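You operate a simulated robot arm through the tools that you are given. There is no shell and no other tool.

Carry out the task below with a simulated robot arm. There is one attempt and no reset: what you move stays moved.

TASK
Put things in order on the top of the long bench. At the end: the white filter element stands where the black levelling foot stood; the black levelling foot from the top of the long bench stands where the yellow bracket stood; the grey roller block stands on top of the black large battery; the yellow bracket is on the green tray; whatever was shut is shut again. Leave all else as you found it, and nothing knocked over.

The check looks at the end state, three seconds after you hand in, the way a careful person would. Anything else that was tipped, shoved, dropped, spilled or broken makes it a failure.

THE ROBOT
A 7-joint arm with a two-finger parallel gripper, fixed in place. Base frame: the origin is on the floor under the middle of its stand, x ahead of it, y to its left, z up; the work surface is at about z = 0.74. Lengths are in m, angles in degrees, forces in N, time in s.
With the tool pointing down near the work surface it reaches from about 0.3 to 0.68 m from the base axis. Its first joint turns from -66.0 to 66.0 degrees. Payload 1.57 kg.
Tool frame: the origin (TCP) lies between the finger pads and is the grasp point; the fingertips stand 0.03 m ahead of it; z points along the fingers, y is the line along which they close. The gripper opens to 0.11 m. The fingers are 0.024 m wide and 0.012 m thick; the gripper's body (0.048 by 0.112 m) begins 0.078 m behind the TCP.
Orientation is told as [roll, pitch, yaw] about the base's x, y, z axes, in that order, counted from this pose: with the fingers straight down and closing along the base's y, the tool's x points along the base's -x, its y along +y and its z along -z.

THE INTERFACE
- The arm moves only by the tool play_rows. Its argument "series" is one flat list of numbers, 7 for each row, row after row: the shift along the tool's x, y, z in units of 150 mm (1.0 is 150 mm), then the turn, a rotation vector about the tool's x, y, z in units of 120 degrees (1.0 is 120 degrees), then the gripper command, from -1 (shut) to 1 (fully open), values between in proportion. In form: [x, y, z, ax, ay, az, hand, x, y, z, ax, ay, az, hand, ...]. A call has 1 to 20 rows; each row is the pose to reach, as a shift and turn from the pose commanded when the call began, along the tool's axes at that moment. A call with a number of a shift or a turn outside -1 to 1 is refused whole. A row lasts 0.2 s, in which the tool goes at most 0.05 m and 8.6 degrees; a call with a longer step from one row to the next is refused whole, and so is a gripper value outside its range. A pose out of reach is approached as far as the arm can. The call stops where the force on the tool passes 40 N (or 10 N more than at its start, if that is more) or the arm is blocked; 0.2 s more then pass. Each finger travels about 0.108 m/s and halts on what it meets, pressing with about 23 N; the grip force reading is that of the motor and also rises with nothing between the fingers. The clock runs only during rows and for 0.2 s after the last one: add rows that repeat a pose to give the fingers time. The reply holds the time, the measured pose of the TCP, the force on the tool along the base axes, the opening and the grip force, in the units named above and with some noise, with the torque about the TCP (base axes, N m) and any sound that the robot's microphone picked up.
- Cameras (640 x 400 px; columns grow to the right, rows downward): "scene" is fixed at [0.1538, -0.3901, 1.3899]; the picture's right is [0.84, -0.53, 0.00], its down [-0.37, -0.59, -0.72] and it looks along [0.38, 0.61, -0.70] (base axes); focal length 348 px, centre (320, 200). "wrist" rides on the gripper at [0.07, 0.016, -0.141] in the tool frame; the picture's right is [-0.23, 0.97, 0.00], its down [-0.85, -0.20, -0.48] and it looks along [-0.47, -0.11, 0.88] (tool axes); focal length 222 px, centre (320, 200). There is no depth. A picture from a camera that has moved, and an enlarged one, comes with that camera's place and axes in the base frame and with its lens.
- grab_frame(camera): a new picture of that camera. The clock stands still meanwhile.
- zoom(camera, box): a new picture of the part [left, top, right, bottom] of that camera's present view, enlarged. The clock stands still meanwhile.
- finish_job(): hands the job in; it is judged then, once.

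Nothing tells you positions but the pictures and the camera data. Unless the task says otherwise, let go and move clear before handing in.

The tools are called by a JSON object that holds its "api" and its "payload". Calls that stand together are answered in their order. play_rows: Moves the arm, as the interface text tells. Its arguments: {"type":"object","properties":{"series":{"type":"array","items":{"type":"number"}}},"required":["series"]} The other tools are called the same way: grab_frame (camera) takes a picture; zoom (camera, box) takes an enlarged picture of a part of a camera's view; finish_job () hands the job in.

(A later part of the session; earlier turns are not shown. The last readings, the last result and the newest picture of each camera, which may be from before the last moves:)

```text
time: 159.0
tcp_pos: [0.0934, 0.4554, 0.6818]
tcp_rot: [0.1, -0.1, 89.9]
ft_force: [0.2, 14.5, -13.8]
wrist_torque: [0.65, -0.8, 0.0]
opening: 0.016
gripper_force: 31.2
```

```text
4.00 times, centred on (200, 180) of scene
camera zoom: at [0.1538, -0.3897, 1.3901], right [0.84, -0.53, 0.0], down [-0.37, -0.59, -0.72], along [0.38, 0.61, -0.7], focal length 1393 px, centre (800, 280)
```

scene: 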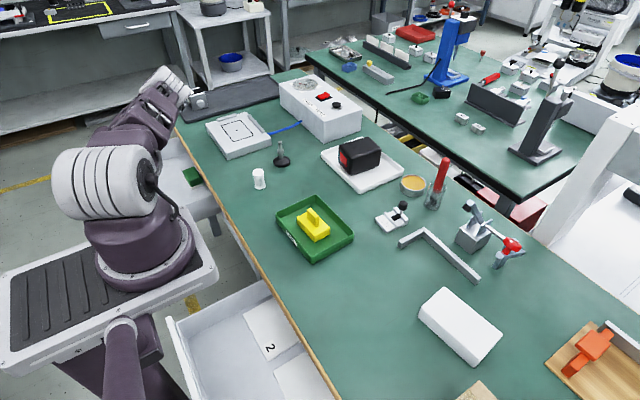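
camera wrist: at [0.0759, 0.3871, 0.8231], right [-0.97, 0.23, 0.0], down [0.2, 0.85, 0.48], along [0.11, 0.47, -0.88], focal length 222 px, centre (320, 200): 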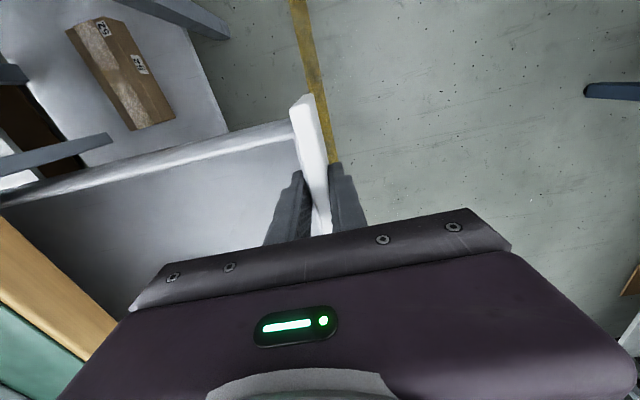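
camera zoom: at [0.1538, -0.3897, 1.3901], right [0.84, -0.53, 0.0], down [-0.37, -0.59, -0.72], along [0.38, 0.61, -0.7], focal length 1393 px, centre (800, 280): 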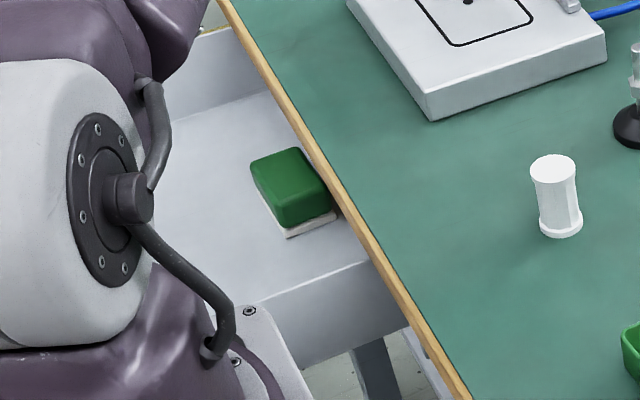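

{"api": "play_rows", "payload": {"series": [0, 0, 0, 0, 0, 0, -0.7, 0, 0, 0, 0, 0, 0, -0.4, 0, 0, 0, 0, 0, 0, -0.2, 0, 0, -0.1, 0, 0, 0, -0.2, 0, 0, -0.35, 0, 0, 0, -0.2, 0, 0, -0.65, 0, 0, 0, -0.2, 0, 0, -0.95, 0, 0, 0, -0.2]}}

{"api": "play_rows", "payload": {"series": [-0.1, -0.2, -0.1, 0, 0, 0, -0.2, -0.2, -0.4, -0.2, 0, 0, 0, -0.2, -0.3, -0.6, -0.3, 0, 0, 0, -0.2, -0.35, -0.8, -0.4, 0, 0, 0, -0.2, -0.35, -0.8, -0.5, 0, 0, 0, -0.2]}}

{"api": "grab_frame", "payload": {"camera": "wrist"}}

{"api": "grab_frame", "payload": {"camera": "scene"}}

```text
time: 160.6
tcp_pos: [0.0929, 0.4582, 0.8271]
tcp_rot: [0.1, -0.1, 90.0]
ft_force: [0.0, -0.5, 0.4]
wrist_torque: [0.02, -0.02, 0.02]
opening: 0.0441
gripper_force: 0.1
```

```text
time: 161.8
tcp_pos: [0.2141, 0.51, 0.8996]
tcp_rot: [0.1, 0.0, 90.1]
ft_force: [-0.4, 0.5, 0.0]
wrist_torque: [-0.03, -0.01, -0.01]
opening: 0.044
gripper_force: 0.1
```

```text
taken
camera wrist: at [0.1967, 0.4406, 1.0394], right [-0.97, 0.23, 0.0], down [0.2, 0.86, 0.48], along [0.11, 0.47, -0.88], focal length 222 px, centre (320, 200)
```

wrist: 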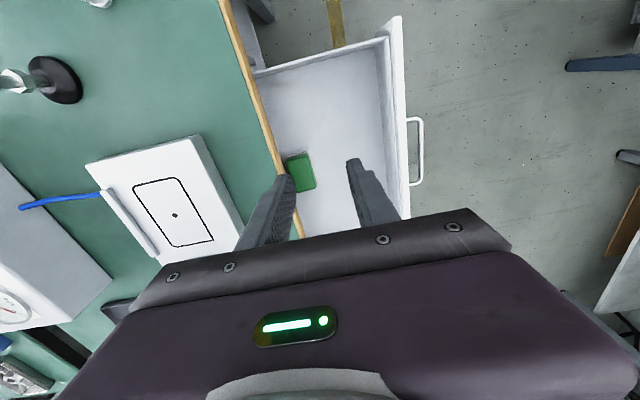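

```text
taken
```

scene: 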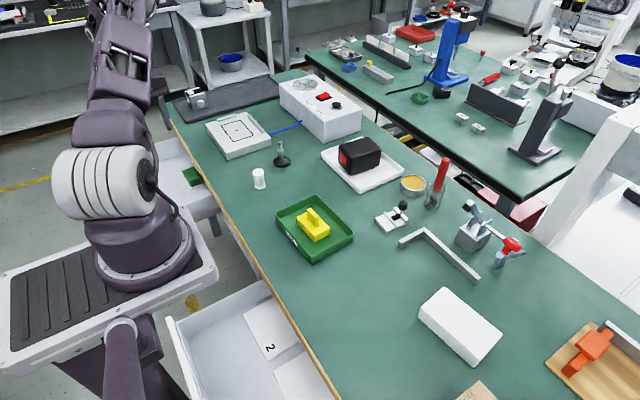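

The second drawer holds a green block; the part toward +y is still hidden by the gripper. I'll turn to yaw 0 for a full overview of this drawer.

{"api": "play_rows", "payload": {"series": [0, 0, 0, 0, 0, 0.065, -0.2, 0, 0, 0, 0, 0, 0.13, -0.2, 0, 0, 0, 0, 0, 0.195, -0.2, 0, 0, 0, 0, 0, 0.26, -0.2, 0, 0, 0, 0, 0, 0.325, -0.2, 0, 0, 0, 0, 0, 0.39, -0.2, 0, 0, 0, 0, 0, 0.455, -0.2, 0, 0, 0, 0, 0, 0.52, -0.2, 0, 0, 0, 0, 0, 0.585, -0.2, 0, 0, 0, 0, 0, 0.65, -0.2, 0, 0, 0, 0, 0, 0.71, -0.2, 0, 0, 0, 0, 0, 0.75, -0.2]}}

{"api": "grab_frame", "payload": {"camera": "wrist"}}

{"api": "zoom", "payload": {"camera": "wrist", "box": [160, 0, 560, 220]}}

```text
time: 164.4
tcp_pos: [0.2135, 0.5074, 0.8993]
tcp_rot: [0.0, 0.0, -0.2]
ft_force: [1.0, -0.5, -0.1]
wrist_torque: [-0.02, 0.0, 0.0]
opening: 0.0439
gripper_force: 0.1
```

```text
taken
camera wrist: at [0.1428, 0.5254, 1.0395], right [0.23, 0.97, 0.0], down [0.86, -0.2, 0.48], along [0.46, -0.11, -0.88], focal length 222 px, centre (320, 200)
```

wrist: 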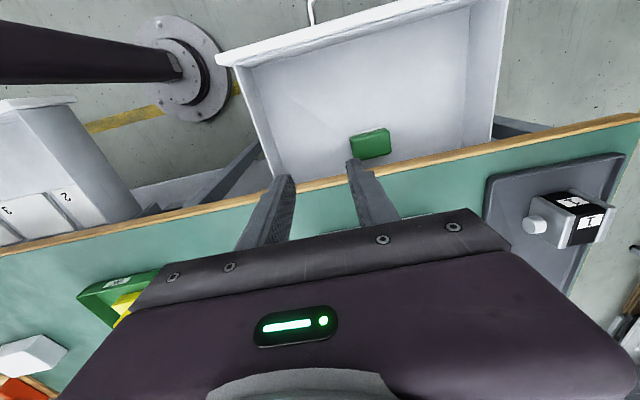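

```text
1.60 times, centred on (360, 110) of wrist
camera zoom: at [0.1428, 0.5254, 1.0395], right [0.23, 0.97, 0.0], down [0.86, -0.2, 0.48], along [0.46, -0.11, -0.88], focal length 355 px, centre (256, 344)
```

zoom: 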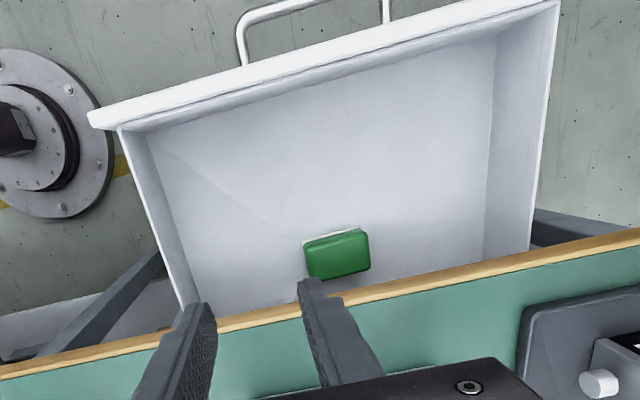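

{"api": "zoom", "payload": {"camera": "wrist", "box": [330, 110, 410, 170]}}

{"api": "zoom", "payload": {"camera": "wrist", "box": [480, 140, 640, 300]}}

{"api": "zoom", "payload": {"camera": "scene", "box": [170, 155, 220, 195]}}

```text
6.67 times, centred on (370, 140) of wrist
camera zoom: at [0.1428, 0.5254, 1.0395], right [0.23, 0.97, 0.0], down [0.86, -0.2, 0.48], along [0.46, -0.11, -0.88], focal length 1481 px, centre (-13, 600)
```

zoom: 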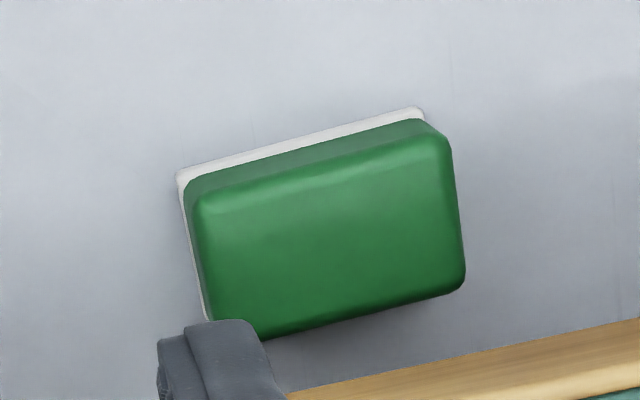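

```text
2.50 times, centred on (560, 220) of wrist
camera zoom: at [0.1428, 0.5254, 1.0395], right [0.23, 0.97, 0.0], down [0.86, -0.2, 0.48], along [0.46, -0.11, -0.88], focal length 555 px, centre (-280, 150)
```

zoom: 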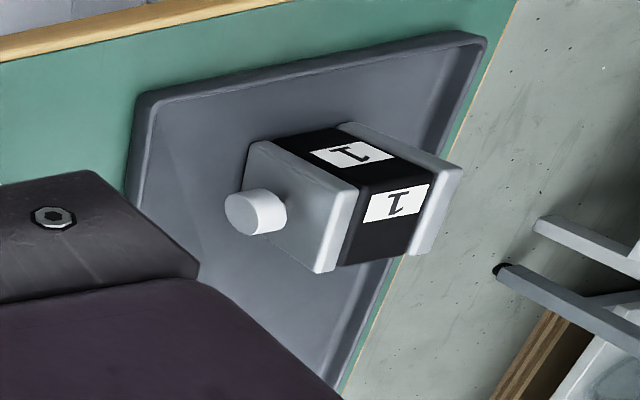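

```text
10.00 times, centred on (195, 175) of scene
camera zoom: at [0.1538, -0.3901, 1.3899], right [0.84, -0.53, 0.0], down [-0.37, -0.59, -0.72], along [0.38, 0.61, -0.7], focal length 3482 px, centre (1570, 450)
```

zoom: 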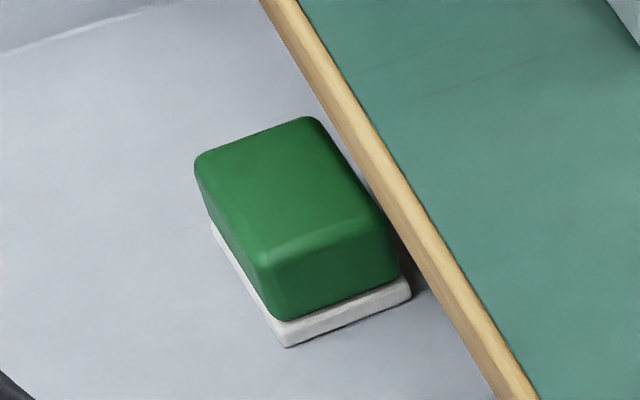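

Both reachable drawers hold only everyday things (numbered plates; a green board eraser). Let me search the rest of the room and bench for a second levelling foot and for roller-like grey blocks.

{"api": "zoom", "payload": {"camera": "scene", "box": [0, 0, 110, 60]}}

{"api": "zoom", "payload": {"camera": "scene", "box": [170, 0, 290, 90]}}

{"api": "zoom", "payload": {"camera": "scene", "box": [320, 10, 440, 90]}}

{"api": "zoom", "payload": {"camera": "scene", "box": [440, 0, 580, 100]}}

{"api": "zoom", "payload": {"camera": "scene", "box": [380, 120, 520, 220]}}

{"api": "zoom", "payload": {"camera": "scene", "box": [370, 180, 420, 240]}}

```text
5.82 times, centred on (55, 30) of scene
camera zoom: at [0.1538, -0.3901, 1.3899], right [0.84, -0.53, 0.0], down [-0.37, -0.59, -0.72], along [0.38, 0.61, -0.7], focal length 2026 px, centre (1862, 1189)
```

zoom: 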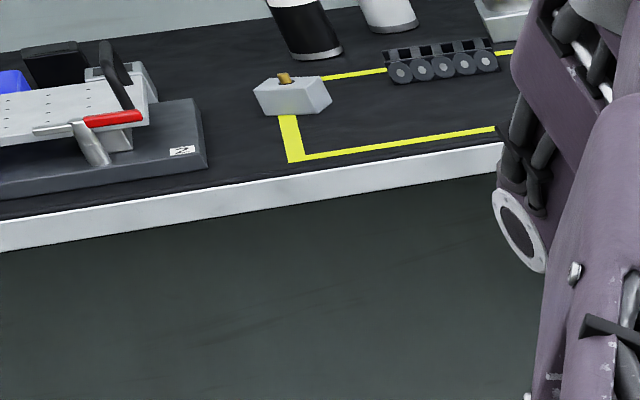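

```text
4.44 times, centred on (230, 45) of scene
camera zoom: at [0.1538, -0.3901, 1.3899], right [0.84, -0.53, 0.0], down [-0.37, -0.59, -0.72], along [0.38, 0.61, -0.7], focal length 1548 px, centre (720, 889)
```

zoom: 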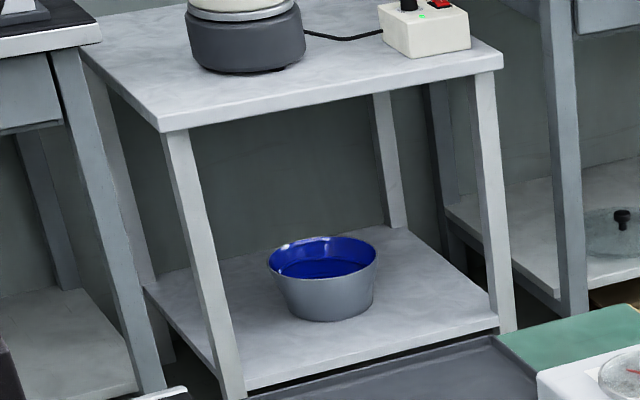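

```text
5.00 times, centred on (380, 50) of scene
camera zoom: at [0.1538, -0.3901, 1.3899], right [0.84, -0.53, 0.0], down [-0.37, -0.59, -0.72], along [0.38, 0.61, -0.7], focal length 1741 px, centre (20, 950)
```

zoom: 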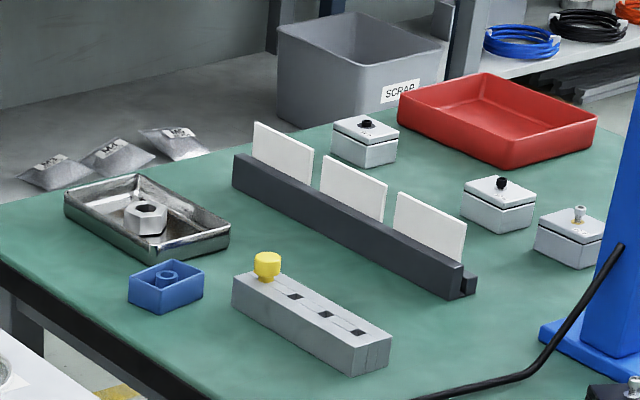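

```text
4.00 times, centred on (510, 50) of scene
camera zoom: at [0.1538, -0.3901, 1.3899], right [0.84, -0.53, 0.0], down [-0.37, -0.59, -0.72], along [0.38, 0.61, -0.7], focal length 1393 px, centre (-440, 800)
```

zoom: 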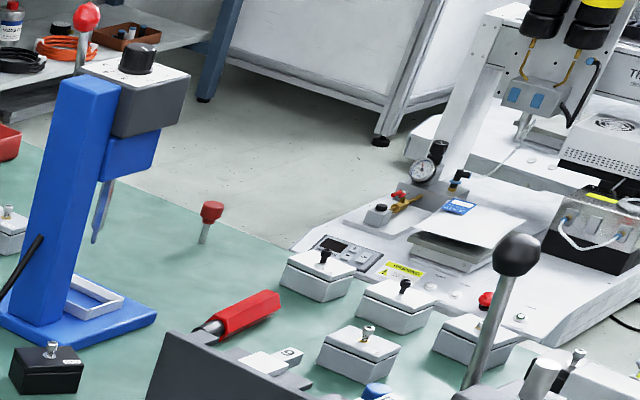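

```text
4.00 times, centred on (450, 170) of scene
camera zoom: at [0.1538, -0.3901, 1.3899], right [0.84, -0.53, 0.0], down [-0.37, -0.59, -0.72], along [0.38, 0.61, -0.7], focal length 1393 px, centre (-200, 320)
```

zoom: 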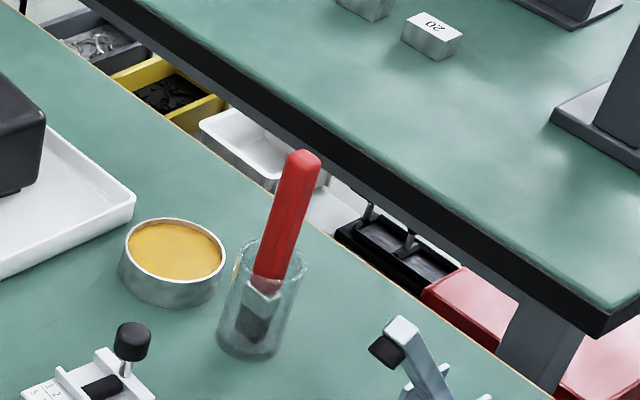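

```text
6.67 times, centred on (395, 210) of scene
camera zoom: at [0.1538, -0.3901, 1.3899], right [0.84, -0.53, 0.0], down [-0.37, -0.59, -0.72], along [0.38, 0.61, -0.7], focal length 2322 px, centre (-180, 133)
```

zoom: 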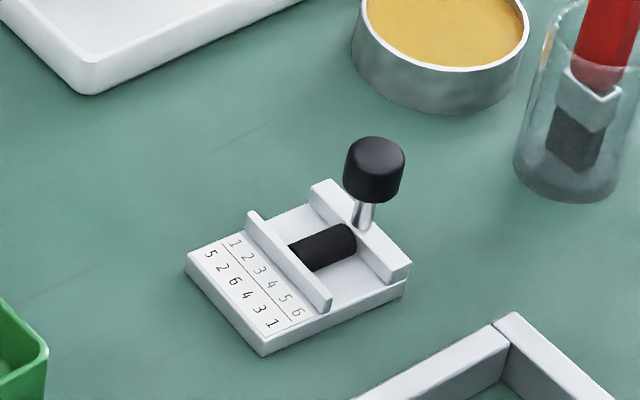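

Nothing else in view resembles it. Since I'm at this drawer, I'll open it further to rule out something at its back: return to the panel with yaw +90.

{"api": "play_rows", "payload": {"series": [0.06, -0.03, 0, 0, 0, -0.065, -0.2, 0.12, -0.06, 0, 0, 0, -0.13, -0.2, 0.18, -0.09, 0, 0, 0, -0.195, -0.2, 0.24, -0.12, 0, 0, 0, -0.26, -0.2, 0.3, -0.15, 0.05, 0, 0, -0.325, -0.2, 0.36, -0.18, 0.1, 0, 0, -0.39, -0.2, 0.42, -0.21, 0.15, 0, 0, -0.455, -0.2, 0.5, -0.24, 0.2, 0, 0, -0.52, -0.2, 0.6, -0.27, 0.3, 0, 0, -0.585, -0.2, 0.7, -0.3, 0.4, 0, 0, -0.65, -0.2, 0.8, -0.345, 0.5, 0, 0, -0.71, -0.2, 0.8, -0.345, 0.5, 0, 0, -0.75, -0.2]}}

{"api": "grab_frame", "payload": {"camera": "wrist"}}

```text
time: 167.0
tcp_pos: [0.0939, 0.4547, 0.8233]
tcp_rot: [0.1, 0.0, 90.1]
ft_force: [0.5, 0.1, -0.3]
wrist_torque: [0.0, -0.02, -0.01]
opening: 0.0441
gripper_force: 0.0
```

```text
taken
camera wrist: at [0.0767, 0.3877, 0.9637], right [-0.97, 0.22, 0.0], down [0.2, 0.86, 0.48], along [0.11, 0.47, -0.88], focal length 222 px, centre (320, 200)
```

wrist: 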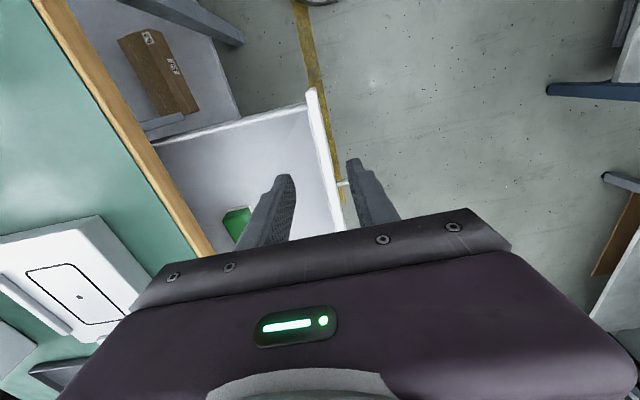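

{"api": "play_rows", "payload": {"series": [0, 0, 0.2, 0, 0, 0, -0.2, 0, 0, 0.4, 0, 0, 0, -0.2, 0, 0, 0.6, 0, 0, 0, -0.2, 0, 0, 0.75, 0, 0, 0, -0.2, 0, 0, 0.87, 0, 0, 0, -0.2, 0, 0, 0.945, 0, 0, 0, -0.2, 0, 0, 0.945, 0, 0, 0, -0.2]}}

```text
time: 168.6
tcp_pos: [0.0946, 0.4547, 0.6822]
tcp_rot: [0.2, -0.1, 90.0]
ft_force: [0.2, -0.4, -0.7]
wrist_torque: [-0.01, -0.03, -0.01]
opening: 0.0441
gripper_force: 0.0
```

{"api": "play_rows", "payload": {"series": [0, 0, 0, 0, 0, 0, -0.5, 0, 0, 0, 0, 0, 0, -0.75, 0, 0, 0, 0, 0, 0, -1, 0, 0, 0, 0, 0, 0, -1, 0, 0.07, 0, 0, 0, 0, -1, 0, 0.14, 0, 0, 0, 0, -1, 0, 0.21, 0, 0, 0, 0, -1, 0, 0.28, 0, 0, 0, 0, -1, 0, 0.35, 0, 0, 0, 0, -1, 0, 0.42, 0, 0, 0, 0, -1, 0, 0.49, 0, 0, 0, 0, -1, 0, 0.56, 0, 0, 0, 0, -1]}}

{"api": "grab_frame", "payload": {"camera": "wrist"}}

{"api": "grab_frame", "payload": {"camera": "scene"}}

```text
time: 171.2
tcp_pos: [0.0348, 0.4441, 0.6876]
tcp_rot: [0.1, -0.5, 89.9]
ft_force: [0.9, 24.6, 9.4]
wrist_torque: [0.46, -0.78, 0.33]
opening: 0.0161
gripper_force: 31.8
out of reach, approached as far as the arm can: row 10, 11, 12
```

```text
taken
camera wrist: at [0.0168, 0.3743, 0.8273], right [-0.97, 0.23, 0.0], down [0.2, 0.85, 0.49], along [0.11, 0.47, -0.87], focal length 222 px, centre (320, 200)
```

wrist: 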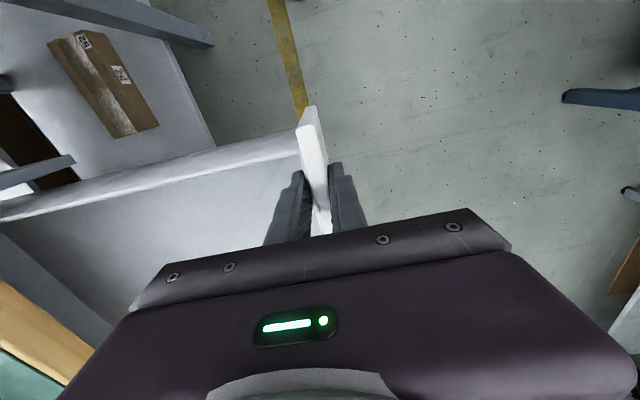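

```text
taken
```

scene: 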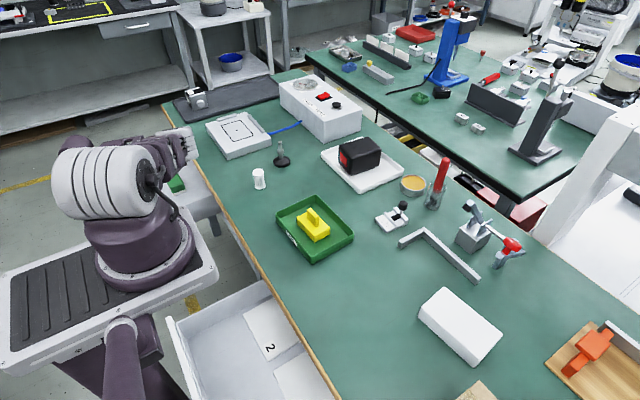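

{"api": "zoom", "payload": {"camera": "wrist", "box": [0, 120, 320, 400]}}

{"api": "zoom", "payload": {"camera": "scene", "box": [140, 120, 260, 240]}}

```text
1.43 times, centred on (160, 260) of wrist
camera zoom: at [0.0168, 0.3743, 0.8273], right [-0.97, 0.23, 0.0], down [0.2, 0.85, 0.49], along [0.11, 0.47, -0.87], focal length 317 px, centre (549, 114)
```

zoom: 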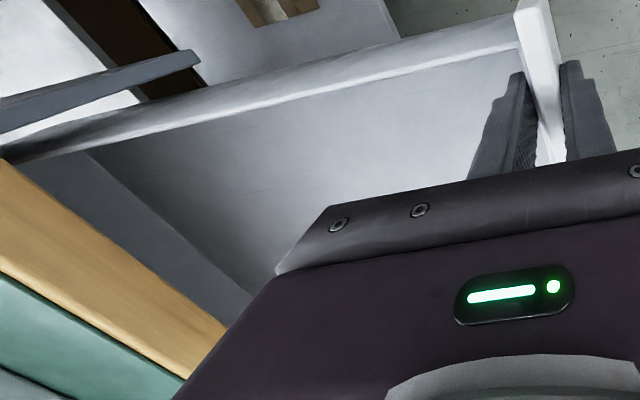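

```text
3.33 times, centred on (200, 180) of scene
camera zoom: at [0.1538, -0.3898, 1.39], right [0.84, -0.53, 0.0], down [-0.37, -0.59, -0.72], along [0.38, 0.61, -0.7], focal length 1161 px, centre (720, 267)
```

zoom: 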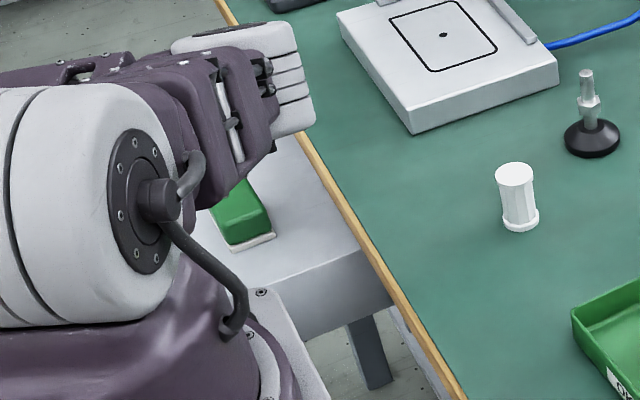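

The drawer's back wall is at ~38 cm depth and this drawer contains only the eraser. I'll close it: first push it in while gripping the panel.

{"api": "play_rows", "payload": {"series": [0, -0.07, 0, 0, 0, 0, -1, 0, -0.14, 0, 0, 0, 0, -1, 0, -0.21, 0, 0, 0, 0, -1, 0, -0.28, 0, 0, 0, 0, -1, 0, -0.35, 0, 0, 0, 0, -1, 0, -0.42, 0, 0, 0, 0, -1, 0, -0.49, 0, 0, 0, 0, -1, 0, -0.56, 0, 0, 0, 0, -1, 0, -0.63, 0, 0, 0, 0, -1, 0, -0.7, 0, 0, 0, 0, -1, 0, -0.77, 0, 0, 0, 0, -1, 0, -0.84, 0, 0, 0, 0, -1, 0, -0.91, 0, 0, 0, 0, -1, 0, -0.98, 0, 0, 0, 0, -1]}}

```text
time: 174.2
tcp_pos: [0.1815, 0.4417, 0.6849]
tcp_rot: [0.1, 0.0, 90.0]
ft_force: [-1.6, 3.0, 4.8]
wrist_torque: [0.3, -0.82, 0.14]
opening: 0.0159
gripper_force: 31.4
```

{"api": "play_rows", "payload": {"series": [0, -0.07, 0, 0, 0, 0, -1, 0, -0.14, 0, 0, 0, 0, -1, 0, -0.21, 0, 0, 0, 0, -1, 0, -0.28, 0, 0, 0, 0, -1, 0, -0.35, 0, 0, 0, 0, -1, 0, -0.41, 0, 0, 0, 0, -1]}}

{"api": "grab_frame", "payload": {"camera": "wrist"}}

```text
time: 175.6
tcp_pos: [0.2435, 0.4423, 0.6824]
tcp_rot: [0.2, 0.3, 90.0]
ft_force: [-1.5, -5.2, -19.3]
wrist_torque: [0.63, -0.93, 0.29]
opening: 0.0159
gripper_force: 31.2
```

```text
taken
camera wrist: at [0.2252, 0.3737, 0.824], right [-0.97, 0.23, 0.0], down [0.2, 0.86, 0.48], along [0.11, 0.46, -0.88], focal length 222 px, centre (320, 200)
```

wrist: 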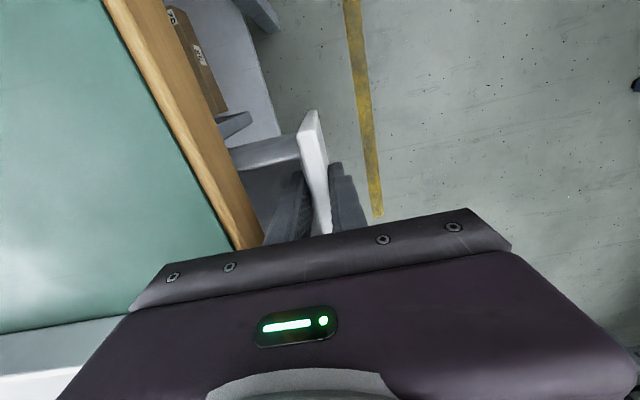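

Release, rise, then lean the closed fingers 30° so the tips can push the front fully home under the wooden edge.

{"api": "play_rows", "payload": {"series": [0, 0, 0, 0, 0, 0, -0.7, 0, 0, 0, 0, 0, 0, -0.45, 0, 0, 0, 0, 0, 0, -0.45, 0, 0, -0.15, 0, 0, 0, -0.45, 0, 0, -0.4, 0, 0, 0, -0.45, 0, 0, -0.8, 0, 0, 0, -0.45]}}

{"api": "play_rows", "payload": {"series": [0, 0.08, 0, 0.05, 0, 0, -0.8, 0, 0.16, 0, 0.1, 0, 0, -1, 0, 0.24, 0, 0.15, 0, 0, -1, 0, 0.32, 0, 0.2, 0, 0, -1, 0, 0.4, 0, 0.25, 0, 0, -1, 0, 0.4, 0, 0.25, 0, 0, -1]}}

{"api": "grab_frame", "payload": {"camera": "wrist"}}

```text
refused: row 6 steps farther than a row can; nothing moved
```

```text
time: 177.0
tcp_pos: [0.1817, 0.4424, 0.6851]
tcp_rot: [-30.0, -0.4, 90.1]
ft_force: [-0.6, 17.0, 6.5]
wrist_torque: [0.77, 2.04, 0.73]
opening: 0.0333
gripper_force: 41.5
```

```text
taken
camera wrist: at [0.096, 0.3736, 0.7977], right [-0.84, 0.23, -0.48], down [-0.07, 0.85, 0.52], along [0.53, 0.47, -0.7], focal length 222 px, centre (320, 200)
```

wrist: 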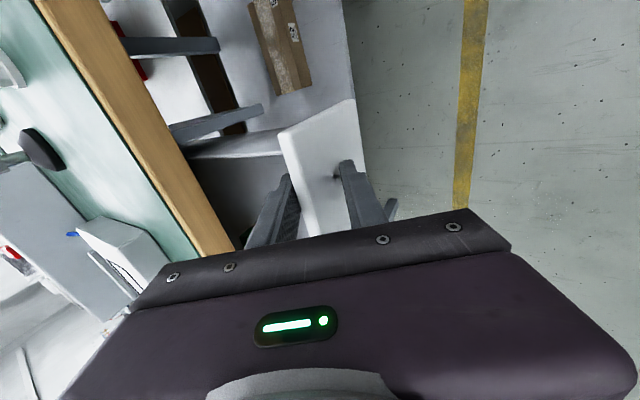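

My first call was refused and the second then ran while still gripping, so the panel got twisted between the fingers and slid out again slightly; nothing broke. I'll open, straighten, and redo this step by step.

{"api": "play_rows", "payload": {"series": [0, 0, 0, 0, 0, 0, -0.2, 0, 0, 0, 0, 0, 0, 0.1, 0, 0, 0, -0.05, 0, 0, 0.1, 0, 0, 0, -0.1, 0, 0, 0.1, 0, 0, 0, -0.15, 0, 0, 0.1, 0, 0, 0, -0.2, 0, 0, 0.1, 0, 0, 0, -0.25, 0, 0, 0.1]}}

{"api": "grab_frame", "payload": {"camera": "wrist"}}

```text
time: 178.6
tcp_pos: [0.1823, 0.4412, 0.6836]
tcp_rot: [0.1, 0.1, 90.0]
ft_force: [-0.1, -0.2, 0.4]
wrist_torque: [-0.03, 0.0, 0.03]
opening: 0.0605
gripper_force: 0.1
```

```text
taken
camera wrist: at [0.1652, 0.3733, 0.8233], right [-0.97, 0.23, 0.0], down [0.2, 0.85, 0.48], along [0.11, 0.47, -0.88], focal length 222 px, centre (320, 200)
```

wrist: 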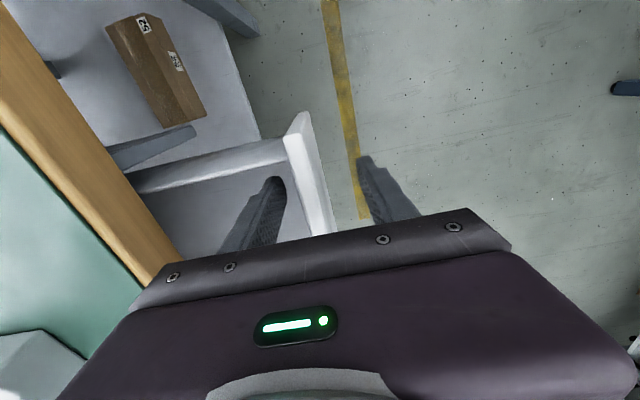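

{"api": "play_rows", "payload": {"series": [0, 0, 0, 0, 0, 0, -0.3, 0, 0, 0, 0, 0, 0, -0.6, 0, 0, 0, 0, 0, 0, -0.9, 0, 0, 0, 0, 0, 0, -1, 0, 0, 0, 0, 0, 0, -1]}}

```text
time: 179.8
tcp_pos: [0.183, 0.4414, 0.6831]
tcp_rot: [0.1, 0.1, 90.0]
ft_force: [-1.5, 0.8, -0.6]
wrist_torque: [0.09, -0.85, 0.03]
opening: 0.0161
gripper_force: 31.8
```

{"api": "play_rows", "payload": {"series": [0, -0.07, 0, 0, 0, 0, -1, 0, -0.14, 0, 0, 0, 0, -1, 0, -0.21, 0, 0, 0, 0, -1, 0, -0.28, 0, 0, 0, 0, -1, 0, -0.35, 0, 0, 0, 0, -1, 0, -0.41, 0, 0, 0, 0, -1]}}

```text
time: 181.2
tcp_pos: [0.2427, 0.4412, 0.6851]
tcp_rot: [0.0, -0.1, 90.0]
ft_force: [-1.6, 2.4, 19.0]
wrist_torque: [-0.75, -0.7, -0.03]
opening: 0.0158
gripper_force: 31.3
```

Back at x=0.243. Now release and rise only.

{"api": "play_rows", "payload": {"series": [0, 0, 0, 0, 0, 0, -0.7, 0, 0, 0, 0, 0, 0, -0.45, 0, 0, 0, 0, 0, 0, -0.45, 0, 0, -0.15, 0, 0, 0, -0.45, 0, 0, -0.35, 0, 0, 0, -0.45, 0, 0, -0.6, 0, 0, 0, -0.45, 0, 0, -0.85, 0, 0, 0, -0.45]}}

```text
time: 182.8
tcp_pos: [0.2433, 0.4404, 0.8132]
tcp_rot: [0.1, 0.0, 90.0]
ft_force: [1.2, 0.1, 1.0]
wrist_torque: [-0.01, 0.04, 0.01]
opening: 0.0303
gripper_force: 0.1
```

{"api": "play_rows", "payload": {"series": [0, 0.06, 0, 0.05, 0, 0, -0.8, 0, 0.12, 0, 0.1, 0, 0, -1, 0, 0.18, 0, 0.15, 0, 0, -1, 0, 0.24, 0, 0.2, 0, 0, -1, 0, 0.3, 0, 0.25, 0, 0, -1, 0, 0.3, 0, 0.25, 0, 0, -1]}}

{"api": "grab_frame", "payload": {"camera": "wrist"}}

```text
time: 184.2
tcp_pos: [0.1972, 0.4412, 0.8119]
tcp_rot: [-30.1, 0.1, 90.1]
ft_force: [0.4, 0.9, -0.1]
wrist_torque: [-0.02, 0.01, 0.02]
opening: 0.0
gripper_force: 21.0
```

```text
taken
camera wrist: at [0.112, 0.3738, 0.9247], right [-0.84, 0.23, -0.49], down [-0.07, 0.85, 0.51], along [0.53, 0.47, -0.71], focal length 222 px, centre (320, 200)
```

wrist: 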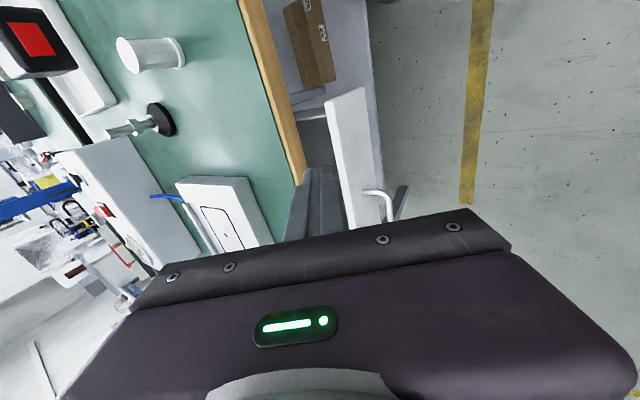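

{"api": "play_rows", "payload": {"series": [0, 0.11, 0.19, 0, 0, 0, -1, 0, 0.22, 0.38, 0, 0, 0, -1, 0, 0.33, 0.57, 0, 0, 0, -1, 0, 0.44, 0.762, 0, 0, 0, -1, 0, 0.44, 0.762, 0, 0, 0, -1]}}

{"api": "grab_frame", "payload": {"camera": "wrist"}}

```text
time: 185.4
tcp_pos: [0.1994, 0.4426, 0.6805]
tcp_rot: [-29.8, 0.1, 90.0]
ft_force: [0.0, 0.3, 0.3]
wrist_torque: [0.02, 0.02, 0.02]
opening: 0.0001
gripper_force: 21.4
```

```text
taken
camera wrist: at [0.1141, 0.3742, 0.793], right [-0.84, 0.23, -0.49], down [-0.07, 0.86, 0.51], along [0.53, 0.47, -0.71], focal length 222 px, centre (320, 200)
```

wrist: 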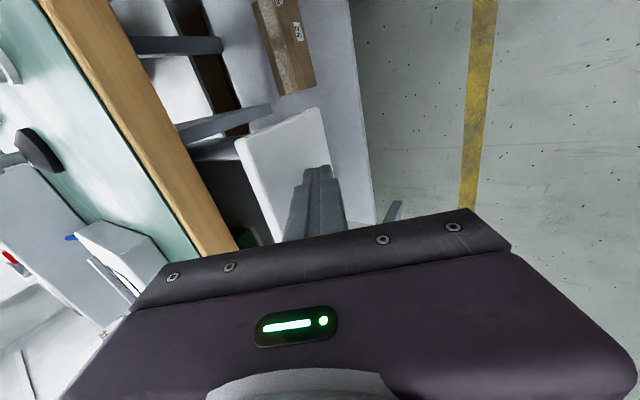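

Pushing the front home.

{"api": "play_rows", "payload": {"series": [0, -0.058, 0.033, 0, 0, 0, -1, 0, -0.115, 0.067, 0, 0, 0, -1, 0, -0.173, 0.1, 0, 0, 0, -1, 0, -0.231, 0.133, 0, 0, 0, -1, 0, -0.289, 0.167, 0, 0, 0, -1, 0, -0.346, 0.2, 0, 0, 0, -1, 0, -0.375, 0.217, 0, 0, 0, -1]}}

{"api": "grab_frame", "payload": {"camera": "wrist"}}

```text
time: 187.0
tcp_pos: [0.2658, 0.4426, 0.6804]
tcp_rot: [-29.9, 0.0, 89.9]
ft_force: [0.3, 0.3, -0.2]
wrist_torque: [0.04, 0.0, 0.01]
opening: 0.0002
gripper_force: 21.2
```

```text
taken
camera wrist: at [0.1791, 0.3743, 0.793], right [-0.84, 0.23, -0.49], down [-0.06, 0.85, 0.51], along [0.53, 0.47, -0.71], focal length 222 px, centre (320, 200)
```

wrist: 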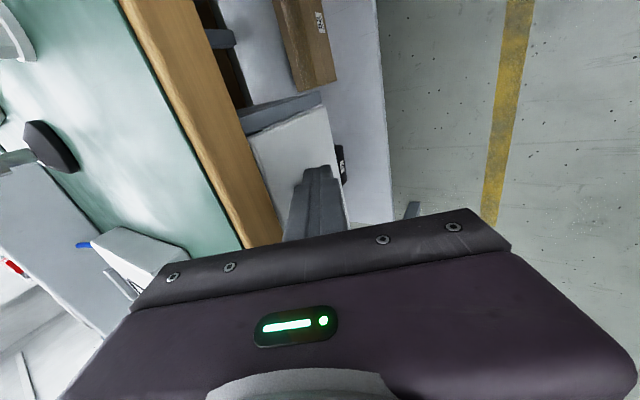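

Something black-and-white is visible on the lower shelf near (340,160); zooming.

{"api": "zoom", "payload": {"camera": "wrist", "box": [240, 60, 440, 220]}}

{"api": "zoom", "payload": {"camera": "wrist", "box": [300, 130, 380, 200]}}

```text
2.50 times, centred on (340, 140) of wrist
camera zoom: at [0.1791, 0.3743, 0.793], right [-0.84, 0.23, -0.49], down [-0.06, 0.85, 0.51], along [0.53, 0.47, -0.71], focal length 555 px, centre (270, 350)
```

zoom: 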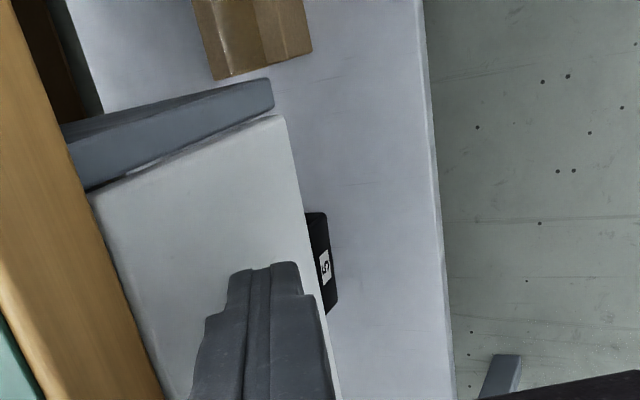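

```text
5.71 times, centred on (340, 165) of wrist
camera zoom: at [0.1791, 0.3743, 0.793], right [-0.84, 0.23, -0.49], down [-0.06, 0.85, 0.51], along [0.53, 0.47, -0.71], focal length 1269 px, centre (206, 400)
```

zoom: 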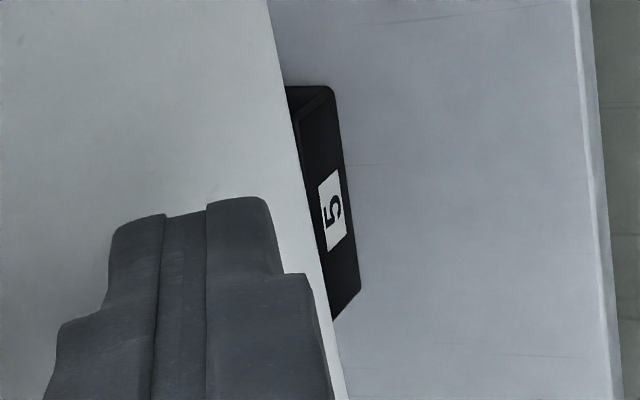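

{"api": "play_rows", "payload": {"series": [0, -0.02, 0.0115, 0, 0, 0, -1, 0, -0.04, 0.023, 0, 0, 0, -1, 0, -0.055, 0.032, 0, 0, 0, -1]}}

{"api": "grab_frame", "payload": {"camera": "scene"}}

```text
time: 187.8
tcp_pos: [0.2735, 0.4415, 0.6805]
tcp_rot: [-29.7, 0.0, 90.1]
ft_force: [-9.8, -3.3, 6.7]
wrist_torque: [-0.07, 0.06, -0.11]
opening: 0.0
gripper_force: 20.7
```

```text
taken
```

scene: 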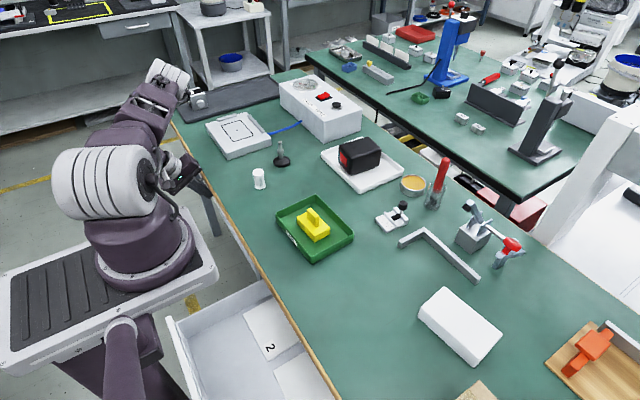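

{"api": "play_rows", "payload": {"series": [0, -0.012, 0.007, 0, 0, 0, -1, 0, -0.024, 0.014, 0, 0, 0, -1]}}

{"api": "zoom", "payload": {"camera": "wrist", "box": [140, 60, 380, 240]}}

```text
time: 188.3
tcp_pos: [0.2725, 0.4423, 0.6782]
tcp_rot: [-29.5, 0.0, 90.2]
ft_force: [-4.2, -0.7, 1.0]
wrist_torque: [0.0, 0.07, -0.05]
opening: 0.0001
gripper_force: 21.2
stopped in row 2: the force on the tool passed its limit at 43 N (the readings are from after the stop); the commanded pose is now the measured one
```

```text
2.22 times, centred on (260, 150) of wrist
camera zoom: at [0.1874, 0.3736, 0.793], right [-0.85, 0.22, -0.48], down [-0.07, 0.85, 0.52], along [0.53, 0.47, -0.71], focal length 494 px, centre (453, 311)
```

zoom: 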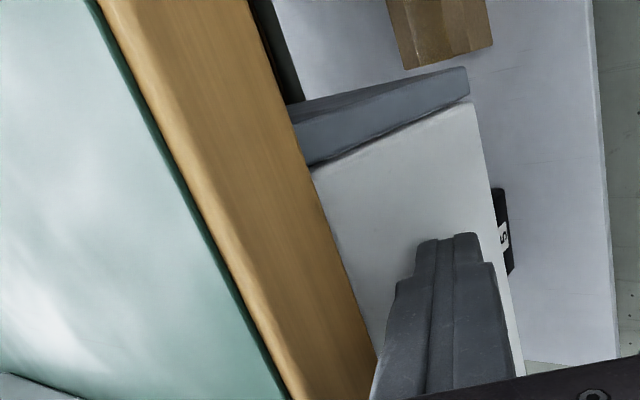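

The drawer hit its stop (43 N): it's shut. Backing off and rising.

{"api": "play_rows", "payload": {"series": [0, 0.115, -0.067, 0, 0, 0, -1, 0, 0.231, -0.133, 0, 0, 0, -1, 0, 0.1, -0.36, 0, 0, 0, -1, 0, -0.03, -0.58, 0, 0, 0, -1, 0, -0.16, -0.8, 0, 0, 0, -1]}}

{"api": "zoom", "payload": {"camera": "scene", "box": [160, 130, 260, 230]}}

{"api": "grab_frame", "payload": {"camera": "wrist"}}

```text
time: 189.5
tcp_pos: [0.2326, 0.4416, 0.7979]
tcp_rot: [-29.6, 0.0, 90.2]
ft_force: [0.0, 0.6, 0.2]
wrist_torque: [0.01, -0.03, -0.01]
opening: 0.0001
gripper_force: 20.9
```

```text
4.00 times, centred on (210, 180) of scene
camera zoom: at [0.1538, -0.3901, 1.3899], right [0.84, -0.53, 0.0], down [-0.37, -0.59, -0.72], along [0.38, 0.61, -0.7], focal length 1393 px, centre (760, 280)
```

zoom: 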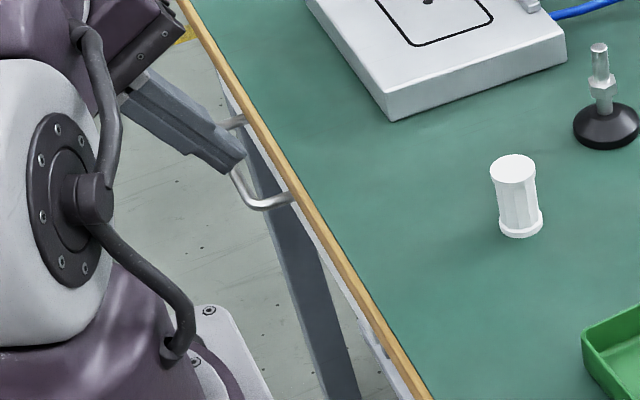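

```text
taken
camera wrist: at [0.1477, 0.3728, 0.9126], right [-0.85, 0.22, -0.48], down [-0.07, 0.85, 0.51], along [0.53, 0.47, -0.71], focal length 222 px, centre (320, 200)
```

wrist: 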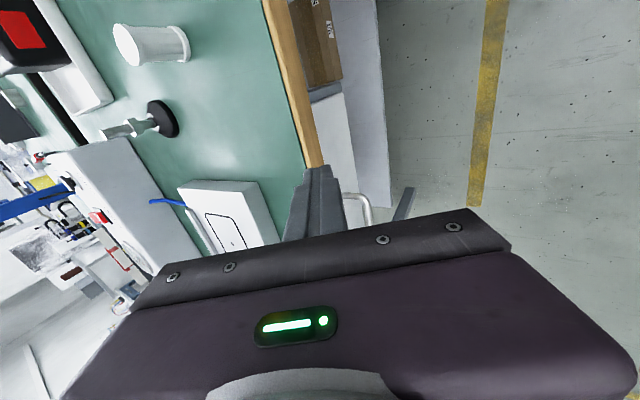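

The handle looks exactly as at the start, so that drawer is shut. Next I'll straighten up and go for a close look at the small roller fixture at about (0.63, 0.02) and then the ringed grey block.

{"api": "play_rows", "payload": {"series": [0, -0.08, -0.14, -0.05, 0, 0, -1, 0, -0.16, -0.28, -0.1, 0, 0, -1, 0, -0.24, -0.42, -0.15, 0, 0, -1, 0, -0.32, -0.56, -0.2, 0, 0, -1, 0, -0.4, -0.693, -0.25, 0, 0, -0.5]}}

{"api": "play_rows", "payload": {"series": [0.07, -0.06, 0, 0, 0, 0.0625, -0.2, 0.14, -0.12, 0, 0, 0, 0.125, 0, 0.21, -0.18, 0, 0, 0, 0.1875, 0.2, 0.28, -0.24, 0, 0, 0, 0.25, 0.2, 0.36, -0.3, 0, 0, 0, 0.3125, 0.2, 0.44, -0.36, 0, 0, 0, 0.375, 0.2, 0.52, -0.42, 0, 0, 0, 0.4375, 0.2, 0.6, -0.48, 0, 0, 0, 0.5, 0.2, 0.68, -0.54, 0, 0, 0, 0.5625, 0.2, 0.76, -0.6, 0, 0, 0, 0.625, 0.2, 0.84, -0.7, 0, 0, 0, 0.6875, 0.2, 0.93, -0.8, 0, 0, 0, 0.75, 0.2]}}

{"api": "play_rows", "payload": {"series": [-0.2, -0.25, 0, 0, 0, 0, 0.2, -0.4, -0.5, 0, 0, 0, 0, 0.2, -0.6, -0.75, 0, 0, 0, 0, 0.2, -0.8, -1, 0, 0, 0, 0, 0.2]}}

{"api": "play_rows", "payload": {"series": [0, -0.25, 0, 0, 0, 0, 0.2, 0, -0.5, 0, 0, 0, 0, 0.2, 0, -0.75, 0.1, 0, 0, 0, 0.2, 0, -0.85, 0.1, 0, 0, 0, 0.2]}}

{"api": "grab_frame", "payload": {"camera": "wrist"}}

```text
time: 190.7
tcp_pos: [0.2347, 0.4427, 0.9161]
tcp_rot: [0.5, -0.1, 90.1]
ft_force: [0.5, 0.9, 0.1]
wrist_torque: [0.02, -0.03, 0.01]
opening: 0.0275
gripper_force: 0.0
```

```text
time: 193.3
tcp_pos: [0.3552, 0.302, 0.9173]
tcp_rot: [0.0, 0.4, 0.1]
ft_force: [0.4, -0.4, 0.6]
wrist_torque: [-0.04, -0.01, 0.02]
opening: 0.0658
gripper_force: 0.0
```

```text
time: 194.3
tcp_pos: [0.4767, 0.1514, 0.9138]
tcp_rot: [0.0, 0.6, 0.2]
ft_force: [0.7, 0.2, 0.7]
wrist_torque: [0.02, 0.01, -0.01]
opening: 0.0659
gripper_force: 0.2
```

```text
time: 195.3
tcp_pos: [0.477, 0.0256, 0.8952]
tcp_rot: [0.1, 0.4, 0.2]
ft_force: [-0.4, -0.1, 0.1]
wrist_torque: [0.01, -0.02, 0.01]
opening: 0.0665
gripper_force: 0.1
```

```text
taken
camera wrist: at [0.4074, 0.0435, 1.0361], right [0.22, 0.97, 0.0], down [0.86, -0.2, 0.47], along [0.46, -0.11, -0.88], focal length 222 px, centre (320, 200)
```

wrist: 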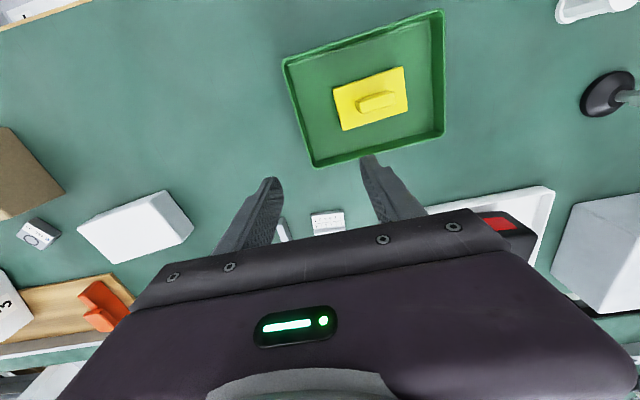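

{"api": "play_rows", "payload": {"series": [-0.2, 0, -0.1, 0, 0, 0, 0.2, -0.4, 0, -0.2, 0, 0, 0, 0.2, -0.6, 0, -0.3, 0, 0, 0, 0.2, -0.6, 0, -0.3, 0, 0, 0, 0.2]}}

{"api": "grab_frame", "payload": {"camera": "wrist"}}

{"api": "zoom", "payload": {"camera": "wrist", "box": [260, 140, 400, 240]}}

```text
time: 196.3
tcp_pos: [0.5689, 0.0267, 0.9402]
tcp_rot: [0.0, 0.6, 0.2]
ft_force: [-0.2, 0.2, -0.6]
wrist_torque: [0.0, 0.0, 0.01]
opening: 0.0661
gripper_force: 0.2
```

```text
taken
camera wrist: at [0.4982, 0.0437, 1.082], right [0.22, 0.97, 0.0], down [0.86, -0.2, 0.47], along [0.46, -0.11, -0.88], focal length 222 px, centre (320, 200)
```

wrist: 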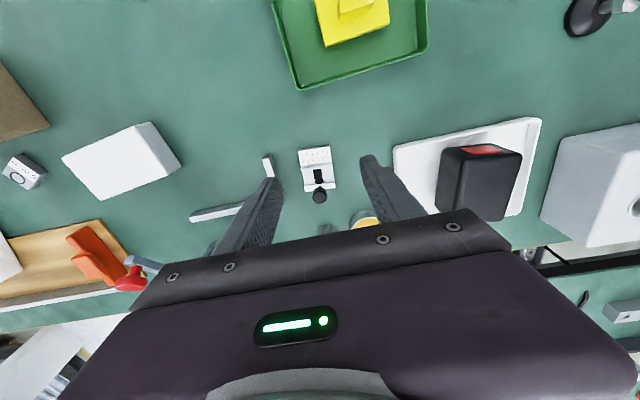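

```text
4.00 times, centred on (330, 190) of wrist
camera zoom: at [0.4982, 0.0437, 1.082], right [0.22, 0.97, 0.0], down [0.86, -0.2, 0.47], along [0.46, -0.11, -0.88], focal length 888 px, centre (280, 240)
```

zoom: 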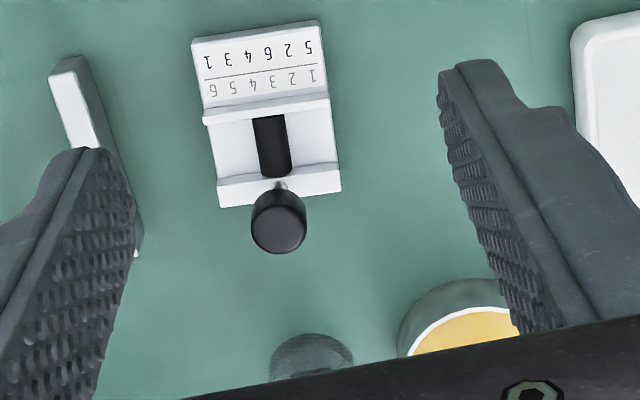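

That fixture is a white selector with a number table, clearly not a grey roller block. Before closing the first drawer, I'll inspect its hidden rear: go low inside the drawer opening with yaw -45 and look under the bench top.

{"api": "play_rows", "payload": {"series": [0.25, -0.17, 0, 0, 0, 0, 0, 0.5, -0.34, 0, 0, 0, 0, -0.4, 0.75, -0.5, 0, 0, 0, 0, -0.8, 1, -0.67, 0, 0, 0, 0, -1]}}

{"api": "play_rows", "payload": {"series": [0.18, -0.25, 0, 0, 0, 0, -1, 0.36, -0.5, 0, 0, 0, 0, -1, 0.54, -0.75, 0, 0, 0, 0, -1, 0.7, -1, 0, 0, 0, 0, -1]}}

{"api": "play_rows", "payload": {"series": [0.12, -0.18, 0, 0, 0, 0.0625, -1, 0.24, -0.36, 0, 0, 0, 0.125, -1, 0.36, -0.54, 0, 0, 0, 0.1875, -1, 0.48, -0.72, 0, 0, 0, 0.25, -1, 0.6, -0.9, 0.1, 0, 0, 0.3125, -1, 0.72, -1, 0.2, 0, 0, 0.375, -1]}}

{"api": "grab_frame", "payload": {"camera": "wrist"}}

```text
time: 197.3
tcp_pos: [0.4158, -0.0713, 0.9412]
tcp_rot: [-0.1, 0.5, 0.2]
ft_force: [0.1, -0.6, 0.6]
wrist_torque: [0.01, -0.01, -0.01]
opening: 0.0001
gripper_force: 21.1
```

```text
time: 198.3
tcp_pos: [0.3132, -0.2273, 0.9411]
tcp_rot: [-0.1, 0.5, 0.2]
ft_force: [0.1, 0.7, 0.3]
wrist_torque: [0.01, -0.01, -0.01]
opening: 0.0
gripper_force: 21.1
```

```text
time: 199.7
tcp_pos: [0.2057, -0.3782, 0.9134]
tcp_rot: [-0.3, 0.2, -45.0]
ft_force: [0.8, 0.6, 0.5]
wrist_torque: [0.0, 0.0, -0.02]
opening: 0.0
gripper_force: 21.6
```

```text
taken
camera wrist: at [0.1681, -0.3152, 1.0548], right [0.85, 0.53, -0.01], down [0.47, -0.75, 0.47], along [0.25, -0.41, -0.88], focal length 222 px, centre (320, 200)
```

wrist: 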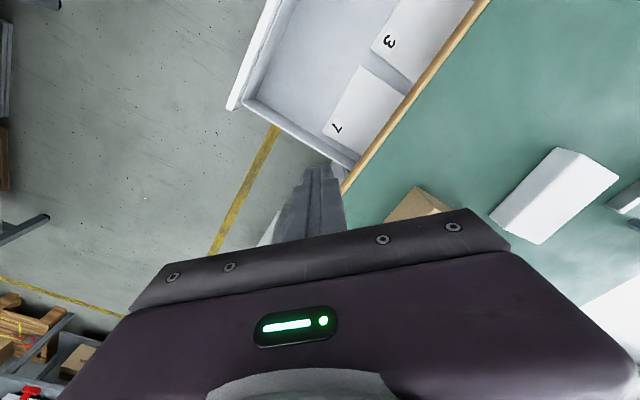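

{"api": "play_rows", "payload": {"series": [0.13, -0.02, 0.15, 0, 0, 0, -1, 0.27, -0.04, 0.3, 0, 0, 0, -1, 0.4, -0.06, 0.45, 0, 0, 0, -1, 0.537, -0.085, 0.6, 0, 0, 0, -1, 0.537, -0.085, 0.75, 0, 0, 0, -1]}}

{"api": "grab_frame", "payload": {"camera": "wrist"}}

```text
time: 200.9
tcp_pos: [0.138, -0.33, 0.801]
tcp_rot: [-0.3, 0.3, -44.7]
ft_force: [-0.5, -0.3, 0.1]
wrist_torque: [-0.05, -0.01, 0.01]
opening: 0.0
gripper_force: 20.9
```

```text
taken
camera wrist: at [0.0999, -0.268, 0.9427], right [0.85, 0.53, -0.01], down [0.47, -0.74, 0.47], along [0.25, -0.41, -0.88], focal length 222 px, centre (320, 200)
```

wrist: 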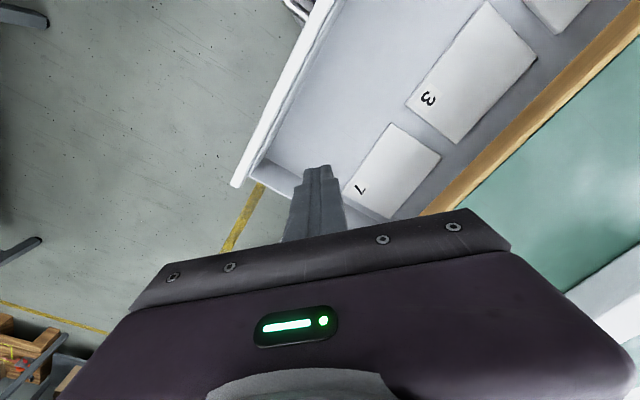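

Both plates are visible completely. Descending further inside the opening to see the back.

{"api": "play_rows", "payload": {"series": [0, 0, 0.2, 0, 0, 0, -1, 0, 0, 0.4, 0, 0, 0, -1, 0, 0, 0.6, 0, 0, 0, -1, 0, 0, 0.78, 0, 0, 0, -1, 0, 0, 0.86, 0, 0, 0, -1]}}

{"api": "grab_frame", "payload": {"camera": "wrist"}}

{"api": "zoom", "payload": {"camera": "wrist", "box": [380, 0, 640, 240]}}

```text
time: 202.1
tcp_pos: [0.1386, -0.3283, 0.6733]
tcp_rot: [-0.2, 0.3, -44.8]
ft_force: [-0.4, -0.1, 0.1]
wrist_torque: [-0.01, -0.01, 0.02]
opening: 0.0
gripper_force: 21.0
```

```text
taken
camera wrist: at [0.0995, -0.2664, 0.814], right [0.85, 0.53, -0.01], down [0.47, -0.74, 0.47], along [0.25, -0.41, -0.88], focal length 222 px, centre (320, 200)
```

wrist: 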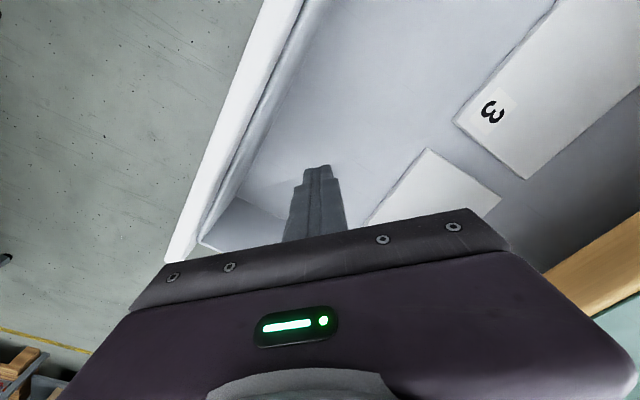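

```text
1.67 times, centred on (510, 120) of wrist
camera zoom: at [0.0995, -0.2664, 0.814], right [0.85, 0.53, -0.01], down [0.47, -0.74, 0.47], along [0.25, -0.41, -0.88], focal length 370 px, centre (3, 333)
```

zoom: 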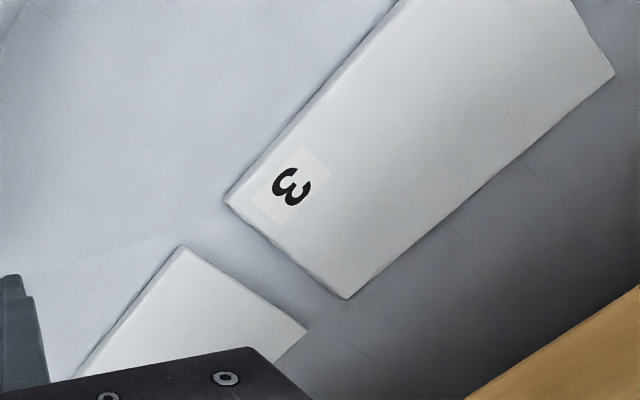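

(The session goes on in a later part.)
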